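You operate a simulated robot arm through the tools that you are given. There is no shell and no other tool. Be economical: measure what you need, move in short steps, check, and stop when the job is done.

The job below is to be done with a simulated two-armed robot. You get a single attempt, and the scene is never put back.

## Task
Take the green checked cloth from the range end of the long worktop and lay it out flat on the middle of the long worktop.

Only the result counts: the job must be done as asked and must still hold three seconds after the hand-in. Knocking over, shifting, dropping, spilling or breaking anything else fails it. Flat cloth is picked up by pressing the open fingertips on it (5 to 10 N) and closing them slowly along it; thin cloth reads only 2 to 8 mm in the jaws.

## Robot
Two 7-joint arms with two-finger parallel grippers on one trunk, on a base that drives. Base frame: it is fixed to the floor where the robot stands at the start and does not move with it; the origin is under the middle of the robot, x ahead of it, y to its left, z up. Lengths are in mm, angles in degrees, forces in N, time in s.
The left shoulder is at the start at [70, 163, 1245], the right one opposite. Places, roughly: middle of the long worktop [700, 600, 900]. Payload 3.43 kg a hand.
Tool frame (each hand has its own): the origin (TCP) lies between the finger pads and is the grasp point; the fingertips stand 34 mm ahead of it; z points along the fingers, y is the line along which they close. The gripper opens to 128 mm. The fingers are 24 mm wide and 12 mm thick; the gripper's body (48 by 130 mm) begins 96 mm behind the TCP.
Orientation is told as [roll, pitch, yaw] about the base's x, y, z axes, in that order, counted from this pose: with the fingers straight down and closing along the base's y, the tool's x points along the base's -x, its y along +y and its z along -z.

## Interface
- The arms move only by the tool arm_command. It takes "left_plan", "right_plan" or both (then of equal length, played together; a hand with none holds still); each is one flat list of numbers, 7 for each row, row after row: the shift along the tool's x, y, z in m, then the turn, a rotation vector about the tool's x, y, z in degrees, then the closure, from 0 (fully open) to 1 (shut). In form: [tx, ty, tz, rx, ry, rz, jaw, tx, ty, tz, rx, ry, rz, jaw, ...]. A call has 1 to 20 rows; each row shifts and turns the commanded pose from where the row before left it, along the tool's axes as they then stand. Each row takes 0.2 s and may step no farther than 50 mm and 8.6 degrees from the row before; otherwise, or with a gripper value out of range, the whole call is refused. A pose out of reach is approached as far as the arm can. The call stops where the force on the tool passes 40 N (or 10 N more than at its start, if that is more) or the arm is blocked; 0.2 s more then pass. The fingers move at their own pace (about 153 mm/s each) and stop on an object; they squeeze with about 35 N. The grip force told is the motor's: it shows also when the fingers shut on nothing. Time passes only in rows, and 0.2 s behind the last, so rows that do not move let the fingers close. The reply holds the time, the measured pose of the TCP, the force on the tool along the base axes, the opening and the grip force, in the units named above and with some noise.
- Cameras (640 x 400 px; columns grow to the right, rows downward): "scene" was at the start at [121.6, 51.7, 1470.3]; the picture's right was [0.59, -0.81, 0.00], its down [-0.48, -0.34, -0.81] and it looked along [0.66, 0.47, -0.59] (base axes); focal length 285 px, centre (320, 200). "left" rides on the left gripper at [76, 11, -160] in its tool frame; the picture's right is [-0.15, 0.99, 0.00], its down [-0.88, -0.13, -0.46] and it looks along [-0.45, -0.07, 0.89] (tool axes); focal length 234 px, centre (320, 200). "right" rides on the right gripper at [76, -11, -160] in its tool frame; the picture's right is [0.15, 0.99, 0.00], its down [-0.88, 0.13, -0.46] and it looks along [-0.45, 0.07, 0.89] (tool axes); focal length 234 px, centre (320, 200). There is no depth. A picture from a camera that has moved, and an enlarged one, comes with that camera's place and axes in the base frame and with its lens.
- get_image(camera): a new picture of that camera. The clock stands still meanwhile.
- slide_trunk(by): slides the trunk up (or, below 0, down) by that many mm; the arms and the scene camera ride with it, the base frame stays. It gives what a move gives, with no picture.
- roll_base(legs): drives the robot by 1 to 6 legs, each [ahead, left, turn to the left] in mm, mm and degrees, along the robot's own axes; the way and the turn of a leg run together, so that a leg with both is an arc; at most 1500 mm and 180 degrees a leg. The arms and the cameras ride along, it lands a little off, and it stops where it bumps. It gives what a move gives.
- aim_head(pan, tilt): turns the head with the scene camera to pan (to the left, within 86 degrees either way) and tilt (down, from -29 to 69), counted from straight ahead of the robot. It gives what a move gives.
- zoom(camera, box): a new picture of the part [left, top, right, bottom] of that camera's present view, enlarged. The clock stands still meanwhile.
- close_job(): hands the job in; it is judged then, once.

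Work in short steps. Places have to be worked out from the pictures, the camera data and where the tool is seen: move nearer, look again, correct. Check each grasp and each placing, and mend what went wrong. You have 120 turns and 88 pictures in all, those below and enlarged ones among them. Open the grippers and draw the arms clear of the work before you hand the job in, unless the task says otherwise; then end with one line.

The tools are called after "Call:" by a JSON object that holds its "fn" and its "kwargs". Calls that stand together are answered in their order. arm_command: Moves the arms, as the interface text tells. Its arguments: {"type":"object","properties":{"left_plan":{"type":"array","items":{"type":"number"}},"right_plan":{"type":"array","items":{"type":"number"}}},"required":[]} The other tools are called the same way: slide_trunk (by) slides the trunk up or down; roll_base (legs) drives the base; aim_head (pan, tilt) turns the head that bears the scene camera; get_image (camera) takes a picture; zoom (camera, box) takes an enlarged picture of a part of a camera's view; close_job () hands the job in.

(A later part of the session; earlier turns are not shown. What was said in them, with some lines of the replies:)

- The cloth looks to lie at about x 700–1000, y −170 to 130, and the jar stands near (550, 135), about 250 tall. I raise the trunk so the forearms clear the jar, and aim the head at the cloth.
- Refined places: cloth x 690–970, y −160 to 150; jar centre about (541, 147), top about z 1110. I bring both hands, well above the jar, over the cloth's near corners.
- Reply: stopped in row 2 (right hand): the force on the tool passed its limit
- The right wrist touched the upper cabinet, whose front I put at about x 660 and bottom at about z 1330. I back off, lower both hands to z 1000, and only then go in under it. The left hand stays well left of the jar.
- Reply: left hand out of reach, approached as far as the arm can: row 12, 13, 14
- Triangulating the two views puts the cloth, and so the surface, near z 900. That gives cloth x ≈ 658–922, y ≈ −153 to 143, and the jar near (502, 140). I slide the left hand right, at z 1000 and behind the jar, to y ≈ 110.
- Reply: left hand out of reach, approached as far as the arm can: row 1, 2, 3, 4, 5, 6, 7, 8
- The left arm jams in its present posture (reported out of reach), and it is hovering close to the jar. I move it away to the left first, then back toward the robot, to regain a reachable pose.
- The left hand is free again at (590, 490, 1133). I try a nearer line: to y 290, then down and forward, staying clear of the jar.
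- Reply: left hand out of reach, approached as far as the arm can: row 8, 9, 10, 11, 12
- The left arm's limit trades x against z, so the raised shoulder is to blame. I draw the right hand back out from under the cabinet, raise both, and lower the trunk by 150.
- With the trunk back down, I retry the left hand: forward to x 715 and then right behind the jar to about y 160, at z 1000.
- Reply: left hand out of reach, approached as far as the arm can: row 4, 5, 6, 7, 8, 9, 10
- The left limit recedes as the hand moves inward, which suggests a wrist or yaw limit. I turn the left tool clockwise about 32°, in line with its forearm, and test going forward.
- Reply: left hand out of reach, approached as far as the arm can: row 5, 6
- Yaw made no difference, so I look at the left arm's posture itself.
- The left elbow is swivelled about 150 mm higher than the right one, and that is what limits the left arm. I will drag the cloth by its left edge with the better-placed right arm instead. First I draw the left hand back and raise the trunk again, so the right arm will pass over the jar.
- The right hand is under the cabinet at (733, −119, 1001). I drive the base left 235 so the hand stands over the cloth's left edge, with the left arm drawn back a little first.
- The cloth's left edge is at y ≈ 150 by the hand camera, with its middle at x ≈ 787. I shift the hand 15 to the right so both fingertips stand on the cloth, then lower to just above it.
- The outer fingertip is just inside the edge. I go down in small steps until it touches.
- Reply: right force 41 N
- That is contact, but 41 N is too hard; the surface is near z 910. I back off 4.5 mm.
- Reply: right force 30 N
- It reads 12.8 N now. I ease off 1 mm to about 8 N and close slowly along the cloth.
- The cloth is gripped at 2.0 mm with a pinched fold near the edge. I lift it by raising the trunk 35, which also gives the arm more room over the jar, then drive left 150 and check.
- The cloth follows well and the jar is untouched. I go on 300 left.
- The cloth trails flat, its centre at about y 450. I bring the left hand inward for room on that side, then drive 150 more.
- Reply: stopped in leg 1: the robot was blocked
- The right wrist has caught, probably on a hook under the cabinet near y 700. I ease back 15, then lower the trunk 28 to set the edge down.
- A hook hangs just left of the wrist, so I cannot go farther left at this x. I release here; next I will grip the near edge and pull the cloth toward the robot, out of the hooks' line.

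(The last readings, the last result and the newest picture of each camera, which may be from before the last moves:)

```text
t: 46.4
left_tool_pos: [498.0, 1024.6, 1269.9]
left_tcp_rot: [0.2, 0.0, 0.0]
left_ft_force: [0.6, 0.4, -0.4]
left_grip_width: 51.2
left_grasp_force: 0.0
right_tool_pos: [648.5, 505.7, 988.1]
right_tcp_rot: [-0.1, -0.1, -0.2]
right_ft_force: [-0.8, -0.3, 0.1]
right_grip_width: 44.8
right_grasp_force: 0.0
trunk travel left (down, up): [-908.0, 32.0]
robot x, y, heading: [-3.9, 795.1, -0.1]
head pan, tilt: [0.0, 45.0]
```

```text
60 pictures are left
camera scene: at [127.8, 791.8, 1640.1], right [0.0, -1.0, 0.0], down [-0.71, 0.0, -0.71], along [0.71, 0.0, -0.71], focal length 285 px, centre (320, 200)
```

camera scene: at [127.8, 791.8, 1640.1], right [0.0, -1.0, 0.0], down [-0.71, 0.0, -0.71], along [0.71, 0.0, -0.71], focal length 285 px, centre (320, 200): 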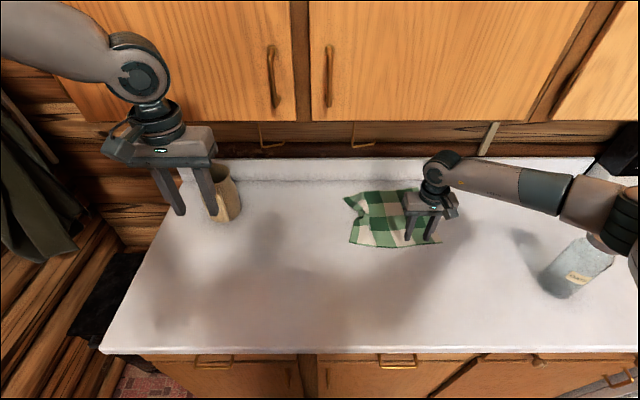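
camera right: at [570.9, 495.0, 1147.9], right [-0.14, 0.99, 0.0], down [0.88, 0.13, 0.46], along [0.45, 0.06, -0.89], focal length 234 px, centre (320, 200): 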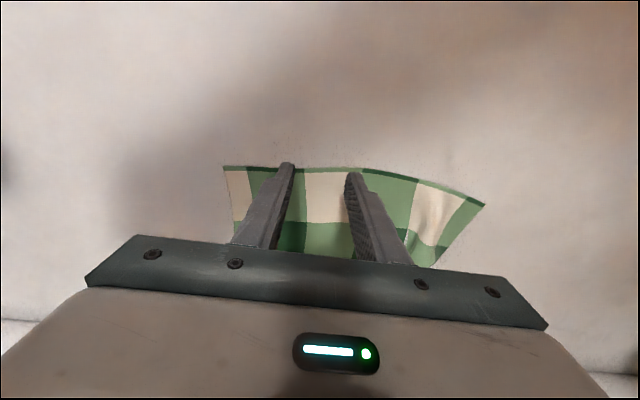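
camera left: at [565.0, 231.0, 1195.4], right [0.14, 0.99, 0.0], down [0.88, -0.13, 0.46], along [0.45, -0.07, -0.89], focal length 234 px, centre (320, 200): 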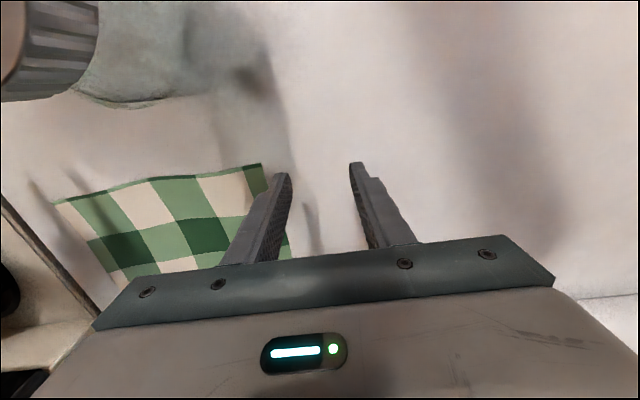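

The near edge runs from about (669, 401) to (673, 690), so the cloth's centre is near (797, 545). I'll grip the middle of the near edge and pull about 95 toward the robot and 55 left.

Call:
{"fn": "arm_command", "kwargs": {"right_plan": [-0.03, 0.039, 0, 0, 0, 0, 0.7, 0, 0, 0.02, 0, 0, 0, 0.7, 0, 0, 0.02, 0, 0, 0, 0.7, 0, 0, 0.002, 0, 0, 0, 0.7, 0, 0, 0, 0, 0, 0, 0.7]}}

Call:
{"fn": "get_image", "kwargs": {"camera": "right"}}

```text
t: 47.6
left_tool_pos: [498.4, 1026.9, 1267.9]
left_tcp_rot: [0.1, 0.1, -0.2]
left_ft_force: [-0.2, -0.9, 1.6]
left_grip_width: 51.3
left_grasp_force: 0.0
right_tool_pos: [678.5, 542.2, 945.7]
right_tcp_rot: [-0.2, 0.0, -0.3]
right_ft_force: [0.7, 1.3, 5.3]
right_grip_width: 38.5
right_grasp_force: 0.4
trunk travel left (down, up): [-908.0, 32.0]
robot x, y, heading: [-2.2, 796.8, -0.4]
head pan, tilt: [0.0, 45.0]
```

```text
59 pictures are left
camera right: at [601.3, 532.2, 1104.8], right [-0.14, 0.99, 0.0], down [0.88, 0.13, 0.46], along [0.45, 0.06, -0.89], focal length 234 px, centre (320, 200)
```

right: 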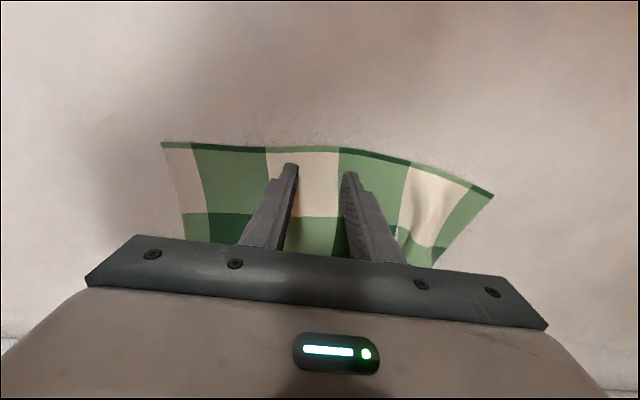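

Contact at 5 N with both tips on the cloth just inside the near edge. I close slowly.

Call:
{"fn": "arm_command", "kwargs": {"right_plan": [0, 0, 0.001, 0, 0, 0, 0.72, 0, 0, 0, 0, 0, 0, 0.75, 0, 0, 0, 0, 0, 0, 0.78, 0, 0, 0, 0, 0, 0, 0.81, 0, 0, 0, 0, 0, 0, 0.84, 0, 0, 0, 0, 0, 0, 0.87, 0, 0, 0, 0, 0, 0, 0.9, 0, 0, 0, 0, 0, 0, 0.93, 0, 0, 0, 0, 0, 0, 0.96, 0, 0, 0, 0, 0, 0, 1, 0, 0, 0, 0, 0, 0, 1, 0, 0, 0, 0, 0, 0, 1]}}

Call:
{"fn": "get_image", "kwargs": {"camera": "right"}}

```text
t: 50.2
left_tool_pos: [497.5, 1026.2, 1268.4]
left_tcp_rot: [-0.1, 0.1, 0.0]
left_ft_force: [0.8, -0.6, 0.0]
left_grip_width: 51.2
left_grasp_force: 0.1
right_tool_pos: [677.1, 543.2, 945.6]
right_tcp_rot: [-0.2, -0.3, -0.1]
right_ft_force: [1.8, -0.9, 23.4]
right_grip_width: 1.8
right_grasp_force: 35.1
trunk travel left (down, up): [-908.0, 32.0]
robot x, y, heading: [-0.2, 792.2, -0.1]
head pan, tilt: [0.0, 45.0]
```

```text
58 pictures are left
camera right: at [599.4, 532.9, 1104.6], right [-0.14, 0.99, 0.0], down [0.88, 0.13, 0.46], along [0.45, 0.06, -0.89], focal length 234 px, centre (320, 200)
```

right: 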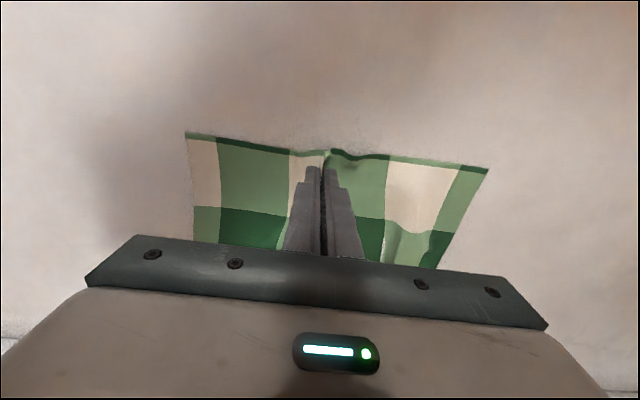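

Gripped at 1.8 mm. I lift 15 and drag toward the robot and left.

Call:
{"fn": "arm_command", "kwargs": {"right_plan": [0, 0, -0.015, 0, 0, 0, 1, 0.016, 0.0092, 0, 0, 0, 0, 1, 0.016, 0.0092, 0, 0, 0, 0, 1, 0.016, 0.0092, 0, 0, 0, 0, 1, 0.016, 0.0092, 0, 0, 0, 0, 1, 0.016, 0.0092, 0, 0, 0, 0, 1, 0.016, 0.0092, 0, 0, 0, 0, 1, 0, 0, 0.014, 0, 0, 0, 1]}}

Call:
{"fn": "get_image", "kwargs": {"camera": "scene"}}

Call:
{"fn": "get_image", "kwargs": {"camera": "right"}}

```text
t: 52.0
left_tool_pos: [499.6, 1026.8, 1269.1]
left_tcp_rot: [0.0, 0.1, -0.2]
left_ft_force: [-0.2, -0.2, 0.2]
left_grip_width: 51.3
left_grasp_force: 0.1
right_tool_pos: [582.6, 597.3, 945.2]
right_tcp_rot: [-0.2, -0.2, -0.2]
right_ft_force: [-0.3, -0.3, 7.2]
right_grip_width: 2.0
right_grasp_force: 35.5
trunk travel left (down, up): [-908.0, 32.0]
robot x, y, heading: [-2.7, 793.1, -0.4]
head pan, tilt: [0.0, 45.0]
```

```text
57 pictures are left
camera scene: at [128.6, 794.6, 1640.2], right [0.0, -1.0, 0.0], down [-0.71, 0.0, -0.71], along [0.71, 0.0, -0.71], focal length 285 px, centre (320, 200)
```

scene: 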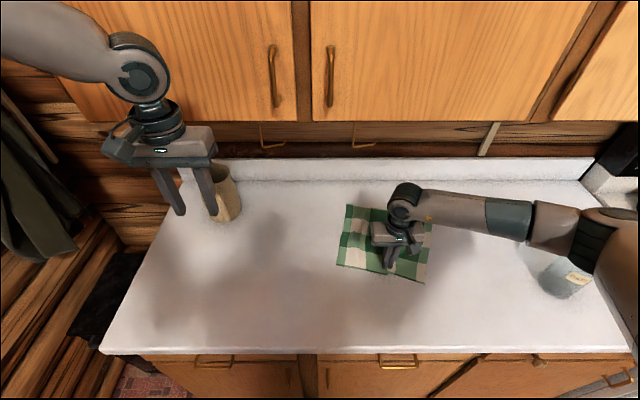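

```text
56 pictures are left
camera right: at [505.1, 587.0, 1105.0], right [-0.14, 0.99, 0.0], down [0.88, 0.13, 0.46], along [0.45, 0.06, -0.89], focal length 234 px, centre (320, 200)
```

right: 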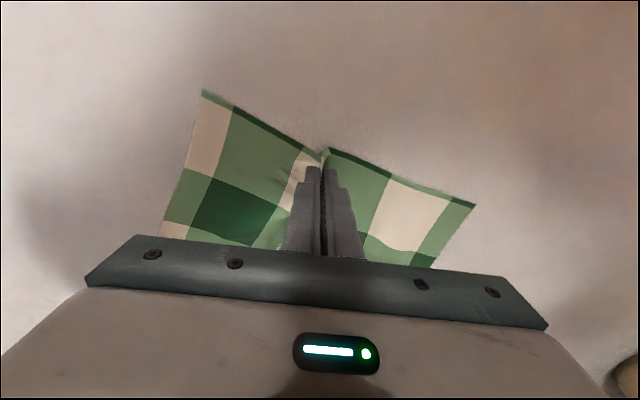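

It moved well, turned about 14°. I release, lift and draw back to look at it.

Call:
{"fn": "arm_command", "kwargs": {"right_plan": [0, 0, -0.001, 0, 0, 0, 0.9, 0, 0, 0, 0, 0, 0, 0.8, 0, 0, -0.001, 0, 0, 0, 0.7, 0, 0, -0.03, 0, 0, 0, 0.65, 0, -0.03, -0.03, 0, 0, 0, 0.65, 0, -0.04, -0.03, 0, 0, 0, 0.65, 0, -0.045, 0, 0, 0, 0, 0.65, 0, -0.045, 0, 0, 0, 0, 0.65, 0, -0.045, 0, 0, 0, 0, 0.65]}}

Call:
{"fn": "zoom", "kwargs": {"camera": "scene", "box": [260, 150, 500, 300]}}

Call:
{"fn": "get_image", "kwargs": {"camera": "right"}}

```text
t: 54.0
left_tool_pos: [498.7, 1023.6, 1268.9]
left_tcp_rot: [0.2, 0.0, -0.1]
left_ft_force: [-0.3, 0.7, 0.4]
left_grip_width: 51.1
left_grasp_force: 0.1
right_tool_pos: [580.2, 389.3, 1038.2]
right_tcp_rot: [-0.1, 0.0, -0.1]
right_ft_force: [-0.7, 0.2, 0.4]
right_grip_width: 44.8
right_grasp_force: 0.0
trunk travel left (down, up): [-908.0, 32.0]
robot x, y, heading: [-1.2, 796.0, -0.3]
head pan, tilt: [0.0, 45.0]
```

```text
2.67 times, centred on (380, 225) of scene
camera zoom: at [128.6, 792.3, 1640.0], right [0.0, -1.0, 0.0], down [-0.71, 0.0, -0.71], along [0.71, 0.0, -0.71], focal length 761 px, centre (160, 133)
```

zoom: 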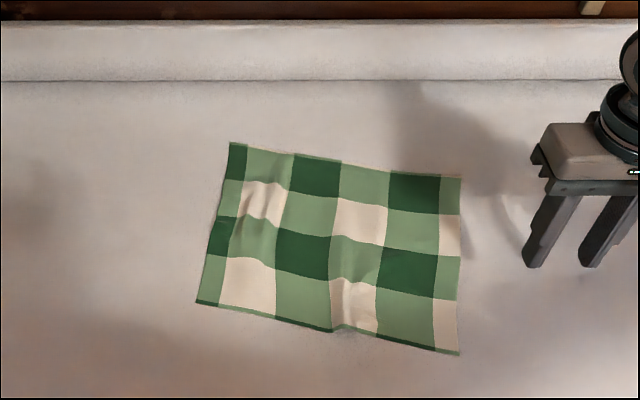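

```text
54 pictures are left
camera right: at [503.7, 379.2, 1197.1], right [-0.14, 0.99, 0.0], down [0.88, 0.13, 0.46], along [0.45, 0.06, -0.89], focal length 234 px, centre (320, 200)
```

right: 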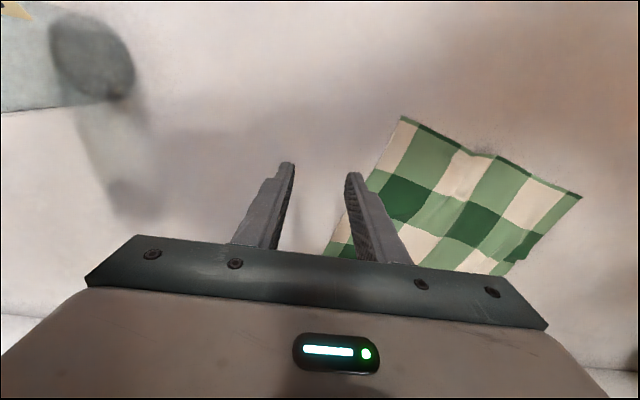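

The cloth's centre is about (685, 583) with full extent (≈298 × 255), so it is well placed. Two small ripples remain where I pinched; I look closer.

Call:
{"fn": "zoom", "kwargs": {"camera": "scene", "box": [325, 195, 445, 290]}}

```text
4.21 times, centred on (385, 242) of scene
camera zoom: at [128.6, 792.3, 1640.0], right [0.0, -1.0, 0.0], down [-0.71, 0.0, -0.71], along [0.71, 0.0, -0.71], focal length 1201 px, centre (46, 21)
```

zoom: 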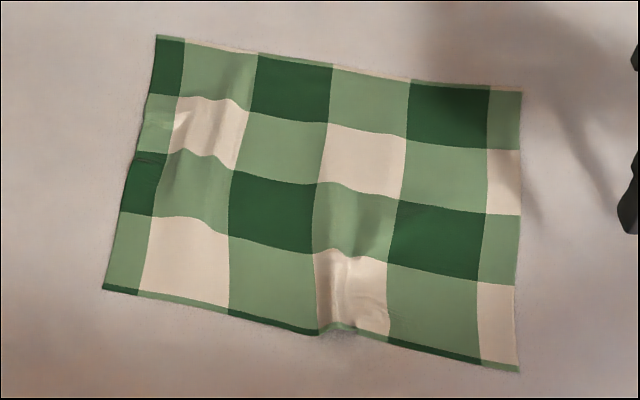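

Two ridges are left: one at the near edge near (585, 588), one near the left edge. I'll press straddling fingertips beside the near ridge and open them a little along the edge to spread it flat.

Call:
{"fn": "arm_command", "kwargs": {"right_plan": [0, 0.04, 0, 0, 0, 0, 0.68, 0, 0.04, 0, 0, 0, 0, 0.68, -0.005, 0.04, 0, 0, 0, 0, 0.68, 0, 0.04, 0, 0, 0, 0, 0.68, 0, 0.039, 0, 0, 0, 6.3, 0.68, 0, 0, 0.03, 0, 0, 6.3, 0.68, 0, 0, 0.03, 0, 0, 0, 0.68, 0, 0, 0.02, 0, 0, 0, 0.68, 0, 0, 0, 0, 0, 0, 0.68]}}

Call:
{"fn": "get_image", "kwargs": {"camera": "right"}}

```text
t: 56.0
left_tool_pos: [499.8, 1025.2, 1268.4]
left_tcp_rot: [0.1, 0.1, -0.1]
left_ft_force: [-0.1, 0.4, 0.0]
left_grip_width: 51.0
left_grasp_force: 0.2
right_tool_pos: [587.9, 589.9, 958.0]
right_tcp_rot: [-0.2, -0.1, -12.9]
right_ft_force: [-0.1, -0.2, -1.1]
right_grip_width: 41.0
right_grasp_force: 0.0
trunk travel left (down, up): [-908.0, 32.0]
robot x, y, heading: [-1.7, 795.4, -0.3]
head pan, tilt: [0.0, 45.0]
```

```text
52 pictures are left
camera right: at [510.9, 597.1, 1117.8], right [0.08, 1.0, 0.0], down [0.89, -0.07, 0.46], along [0.46, -0.04, -0.89], focal length 234 px, centre (320, 200)
```

right: 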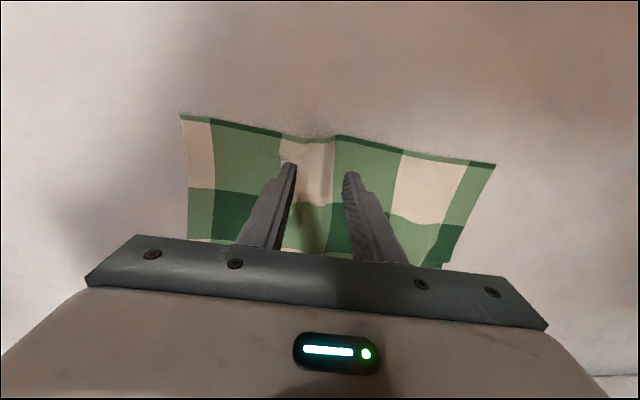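

The ridge lies between the fingers. I press lightly and spread.

Call:
{"fn": "arm_command", "kwargs": {"right_plan": [0, 0, 0.008, 0, 0, 0, 0.68, 0, 0, 0.005, 0, 0, 0, 0.68, 0, 0, 0, 0, 0, 0, 0.66, 0, 0, 0, 0, 0, 0, 0.64, 0, 0, 0, 0, 0, 0, 0.62, 0, 0, 0, 0, 0, 0, 0.6, 0, 0, 0, 0, 0, 0, 0.58, 0, 0, 0, 0, 0, 0, 0.56, 0, 0, 0, 0, 0, 0, 0.54]}}

Call:
{"fn": "get_image", "kwargs": {"camera": "right"}}

```text
t: 58.0
left_tool_pos: [499.3, 1025.4, 1269.1]
left_tcp_rot: [0.1, 0.1, -0.2]
left_ft_force: [-0.2, 0.5, -0.3]
left_grip_width: 51.2
left_grasp_force: 0.1
right_tool_pos: [588.1, 590.4, 945.1]
right_tcp_rot: [-0.2, -0.1, -12.8]
right_ft_force: [0.0, -0.7, 5.2]
right_grip_width: 58.4
right_grasp_force: 0.0
trunk travel left (down, up): [-908.0, 32.0]
robot x, y, heading: [-2.5, 792.7, -0.2]
head pan, tilt: [0.0, 45.0]
```

```text
51 pictures are left
camera right: at [510.1, 596.9, 1104.9], right [0.08, 1.0, 0.0], down [0.89, -0.07, 0.46], along [0.46, -0.04, -0.89], focal length 234 px, centre (320, 200)
```

right: 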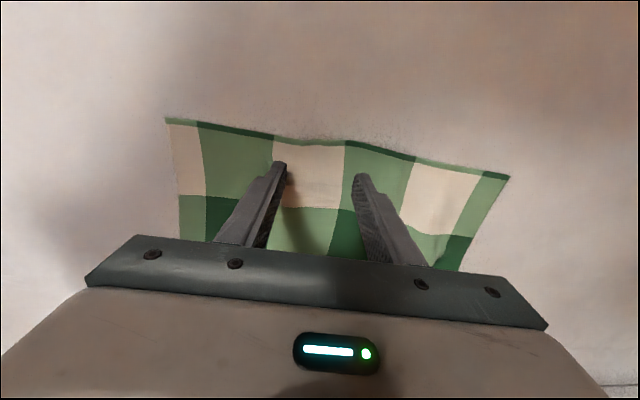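

That flattened the near ridge. I spread a touch more, lift, and move over the left ridge near (715, 665).

Call:
{"fn": "arm_command", "kwargs": {"right_plan": [0, 0, 0, 0, 0, 0, 0.52, 0, 0, 0, 0, 0, 0, 0.5, 0, 0, -0.03, 0, 0, 0, 0.5, -0.025, 0.0224, 0, 0, 0, 0, 0.6, -0.025, 0.0224, 0, 0, 0, 0, 0.6, -0.025, 0.0224, 0, 0, 0, 0, 0.6, -0.025, 0.0224, 0, 0, 0, 0, 0.6]}}

Call:
{"fn": "get_image", "kwargs": {"camera": "right"}}

Call:
{"fn": "zoom", "kwargs": {"camera": "scene", "box": [325, 195, 445, 290]}}

```text
t: 59.6
left_tool_pos: [499.7, 1024.7, 1267.6]
left_tcp_rot: [0.1, 0.1, -0.3]
left_ft_force: [0.2, 0.3, 0.1]
left_grip_width: 50.9
left_grasp_force: 0.0
right_tool_pos: [703.0, 657.2, 972.3]
right_tcp_rot: [-0.3, 0.1, -12.8]
right_ft_force: [-0.5, 0.6, -0.3]
right_grip_width: 51.5
right_grasp_force: 0.0
trunk travel left (down, up): [-908.0, 32.0]
robot x, y, heading: [-3.3, 797.2, -0.2]
head pan, tilt: [0.0, 45.0]
```

```text
50 pictures are left
camera right: at [626.2, 664.3, 1131.9], right [0.08, 1.0, -0.01], down [0.89, -0.07, 0.45], along [0.45, -0.04, -0.89], focal length 234 px, centre (320, 200)
```

right: 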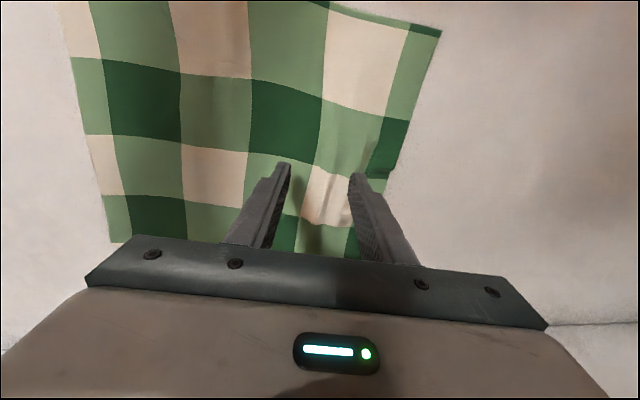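

```text
4.21 times, centred on (385, 242) of scene
camera zoom: at [129.4, 794.0, 1639.6], right [0.0, -1.0, 0.0], down [-0.71, 0.0, -0.71], along [0.71, 0.0, -0.71], focal length 1201 px, centre (46, 21)
```

zoom: 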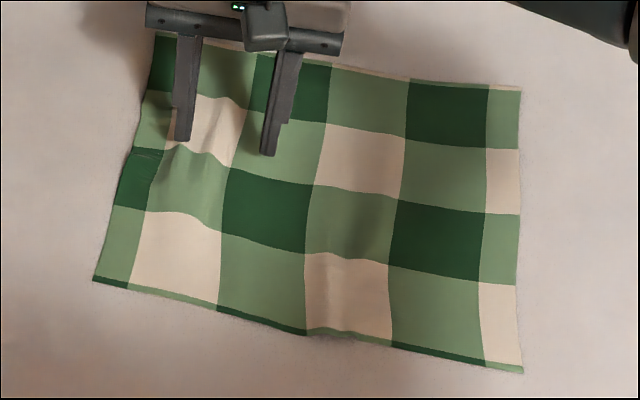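

The near ridge is almost gone. Now I press and spread the left one.

Call:
{"fn": "arm_command", "kwargs": {"right_plan": [-0.0146, 0.003, 0.012, 0, 0, 0, 0.62, 0, 0, 0.011, 0, 0, 0, 0.62, 0, 0, 0.004, 0, 0, 0, 0.62, 0, 0, 0, 0, 0, 0, 0.6, 0, 0, 0, 0, 0, 0, 0.58, 0, 0, 0, 0, 0, 0, 0.56, 0, 0, 0, 0, 0, 0, 0.54, 0, 0, 0, 0, 0, 0, 0.52, 0, 0, 0, 0, 0, 0, 0.5, 0, 0, 0, 0, 0, 0, 0.48, 0, 0, 0, 0, 0, 0, 0.46]}}

Call:
{"fn": "get_image", "kwargs": {"camera": "right"}}

```text
t: 62.0
left_tool_pos: [499.8, 1025.2, 1268.2]
left_tcp_rot: [0.0, 0.1, -0.1]
left_ft_force: [1.4, 0.2, 0.0]
left_grip_width: 51.0
left_grasp_force: 0.0
right_tool_pos: [717.5, 656.7, 946.7]
right_tcp_rot: [-0.2, -0.1, -12.8]
right_ft_force: [-0.2, 0.6, -0.1]
right_grip_width: 69.1
right_grasp_force: 0.0
trunk travel left (down, up): [-908.0, 32.0]
robot x, y, heading: [2.2, 796.0, 0.1]
head pan, tilt: [0.0, 45.0]
```

```text
48 pictures are left
camera right: at [641.8, 663.8, 1106.2], right [0.08, 1.0, 0.0], down [0.89, -0.07, 0.46], along [0.45, -0.04, -0.89], focal length 234 px, centre (320, 200)
```

right: 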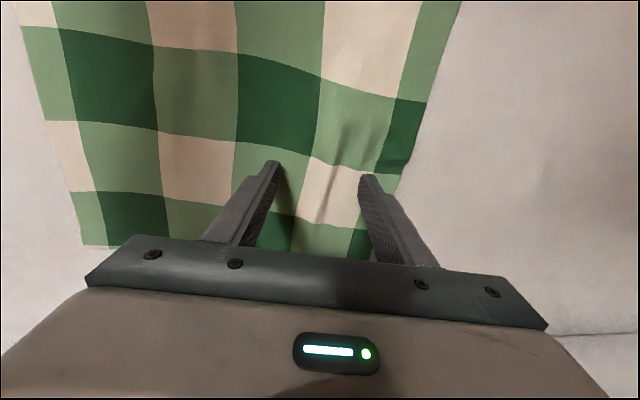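

The press was too light (0 N), so nothing spread. I reset and repeat about 3 mm deeper.

Call:
{"fn": "arm_command", "kwargs": {"right_plan": [0, 0, -0.008, 0, 0, 0, 0.6, 0, 0, 0, 0, 0, 0, 0.62, 0, 0, 0.0105, 0, 0, 0, 0.62, 0, 0, 0, 0, 0, 0, 0.62]}}

```text
t: 63.0
left_tool_pos: [498.5, 1026.6, 1267.8]
left_tcp_rot: [0.0, 0.0, -0.2]
left_ft_force: [-0.4, 0.4, 0.6]
left_grip_width: 50.9
left_grasp_force: 0.0
right_tool_pos: [718.3, 655.3, 944.7]
right_tcp_rot: [-0.2, -0.2, -12.8]
right_ft_force: [1.1, -0.3, 10.9]
right_grip_width: 48.2
right_grasp_force: 0.2
trunk travel left (down, up): [-908.0, 32.0]
robot x, y, heading: [-3.3, 796.5, 0.0]
head pan, tilt: [0.0, 45.0]
```

Call:
{"fn": "arm_command", "kwargs": {"right_plan": [0, 0, 0, 0, 0, 0, 0.6, 0, 0, 0, 0, 0, 0, 0.58, 0, 0, 0, 0, 0, 0, 0.56, 0, 0, 0, 0, 0, 0, 0.54, 0, 0, 0, 0, 0, 0, 0.52, 0, 0, 0, 0, 0, 0, 0.5]}}

Call:
{"fn": "get_image", "kwargs": {"camera": "right"}}

```text
t: 64.4
left_tool_pos: [498.7, 1025.2, 1269.1]
left_tcp_rot: [0.1, 0.0, -0.2]
left_ft_force: [-0.4, -0.7, -0.3]
left_grip_width: 51.3
left_grasp_force: 0.0
right_tool_pos: [717.5, 655.1, 944.4]
right_tcp_rot: [-0.1, -0.1, -12.9]
right_ft_force: [0.8, -3.7, 18.2]
right_grip_width: 61.2
right_grasp_force: 0.2
trunk travel left (down, up): [-908.0, 32.0]
robot x, y, heading: [-5.2, 795.6, -0.0]
head pan, tilt: [0.0, 45.0]
```

```text
47 pictures are left
camera right: at [640.8, 662.8, 1104.6], right [0.08, 1.0, 0.0], down [0.89, -0.07, 0.46], along [0.46, -0.04, -0.89], focal length 234 px, centre (320, 200)
```

right: 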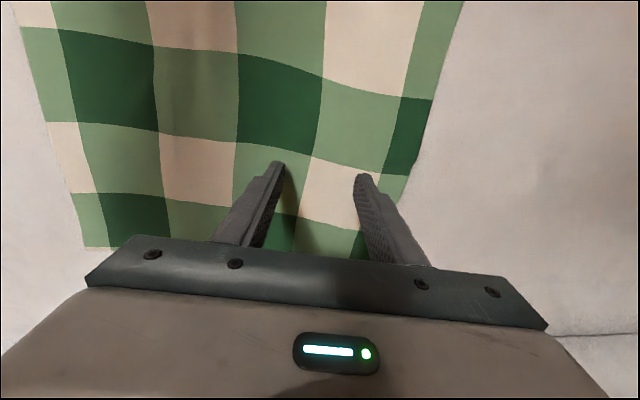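

The ridge is gone. I lift clear and draw the hand away to inspect.

Call:
{"fn": "arm_command", "kwargs": {"right_plan": [0, 0, -0.03, 0, 0, 0, 0.5, 0.0137, -0.0373, -0.01, 0, 0, 0, 0.5, 0.0137, -0.0373, 0, 0, 0, 0, 0.5, 0.0137, -0.0373, 0, 0, 0, 0, 0.5, 0.0137, -0.0373, 0, 0, 0, 0, 0.5, 0.0137, -0.0373, 0, 0, 0, 0, 0.5, 0.0137, -0.0373, 0, 0, 0, 0, 0.5]}}

Call:
{"fn": "zoom", "kwargs": {"camera": "scene", "box": [325, 195, 445, 290]}}

Call:
{"fn": "get_image", "kwargs": {"camera": "scene"}}

```text
t: 66.0
left_tool_pos: [499.6, 1025.2, 1269.2]
left_tcp_rot: [0.1, 0.0, -0.1]
left_ft_force: [0.2, -0.5, 0.2]
left_grip_width: 51.3
left_grasp_force: 0.1
right_tool_pos: [591.6, 456.1, 986.1]
right_tcp_rot: [-0.1, 0.0, -12.8]
right_ft_force: [0.1, -0.1, 0.8]
right_grip_width: 64.3
right_grasp_force: 0.1
trunk travel left (down, up): [-908.0, 32.0]
robot x, y, heading: [-0.5, 794.7, -0.3]
head pan, tilt: [0.0, 45.0]
```

```text
4.21 times, centred on (385, 242) of scene
camera zoom: at [129.2, 793.2, 1639.9], right [0.0, -1.0, 0.0], down [-0.71, 0.0, -0.71], along [0.71, 0.0, -0.71], focal length 1201 px, centre (46, 21)
```

zoom: 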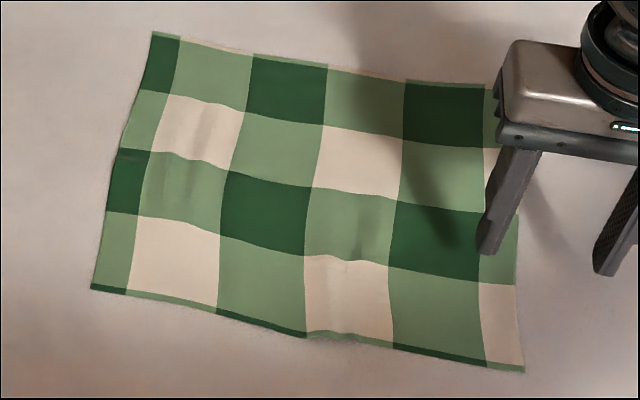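

```text
45 pictures are left
camera scene: at [129.2, 793.2, 1639.9], right [0.0, -1.0, 0.0], down [-0.71, 0.0, -0.71], along [0.71, 0.0, -0.71], focal length 285 px, centre (320, 200)
```

scene: 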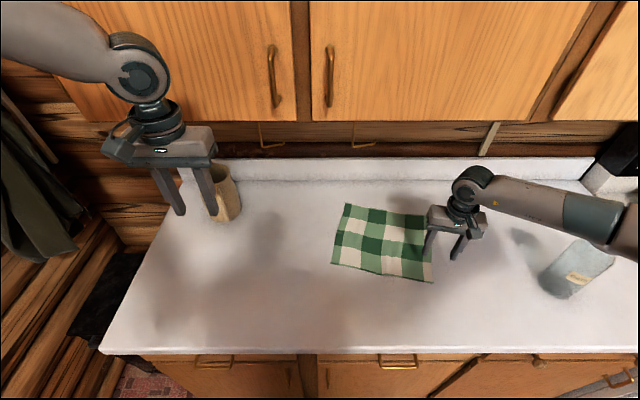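

The cloth lies flat and central, and the jar and jug stand as before. I raise the right hand and draw it back, clear of the work.

Call:
{"fn": "arm_command", "kwargs": {"right_plan": [0.01, 0, -0.04, 0, 0, 0, 0.5, 0.02, 0, -0.04, 0, 0, 0, 0, 0.03, 0, -0.04, 0, 0, 0, 0, 0.03, 0, -0.04, 0, 0, 0, 0, 0.03, 0, -0.04, 0, 0, 0, 0], "left_plan": [0, 0, 0, 0, 0, 0, 0.6, 0, 0, 0, 0, 0, 0, 0.4, 0, 0, 0, 0, 0, 0, 0.2, 0, 0, 0, 0, 0, 0, 0, 0, 0, 0, 0, 0, 0, 0]}}

Call:
{"fn": "get_image", "kwargs": {"camera": "scene"}}

```text
t: 67.2
left_tool_pos: [498.0, 1026.0, 1268.9]
left_tcp_rot: [0.0, 0.0, -0.2]
left_ft_force: [0.1, 0.3, 0.1]
left_grip_width: 128.1
left_grasp_force: 0.1
right_tool_pos: [473.0, 483.6, 1187.6]
right_tcp_rot: [-0.2, -0.1, -12.8]
right_ft_force: [0.4, -0.4, 0.2]
right_grip_width: 128.0
right_grasp_force: 0.1
trunk travel left (down, up): [-908.0, 32.0]
robot x, y, heading: [-0.5, 796.1, 0.1]
head pan, tilt: [0.0, 45.0]
```

```text
44 pictures are left
camera scene: at [128.3, 794.8, 1640.0], right [0.0, -1.0, 0.0], down [-0.71, 0.0, -0.71], along [0.71, 0.0, -0.71], focal length 285 px, centre (320, 200)
```

scene: 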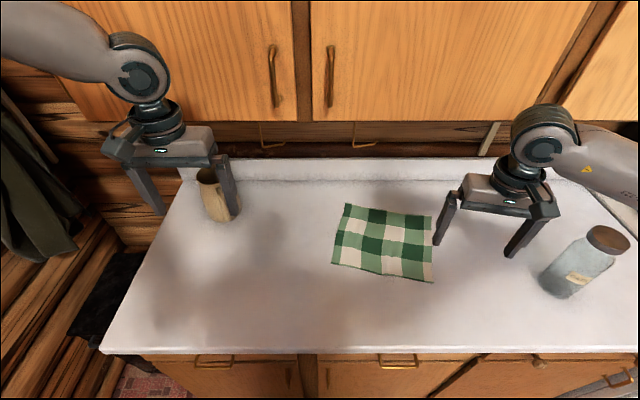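

The cloth is flat at about (685, 583), the hands are open and clear, and the jar and jug are upright, so I hand the job in.

Call:
{"fn": "close_job", "kwargs": {}}

```text
The job is handed in.
```

The green checked cloth now lies flat on the middle of the long worktop, centred at about (685, 583) and turned about 12° from square; the jar and jug still stand where they were. While I was dragging the cloth, the right wrist caught on what looked like a hook under the cabinet, and I eased off; earlier the right hand also touched the upper cabinet. I saw nothing shifted in the later pictures.
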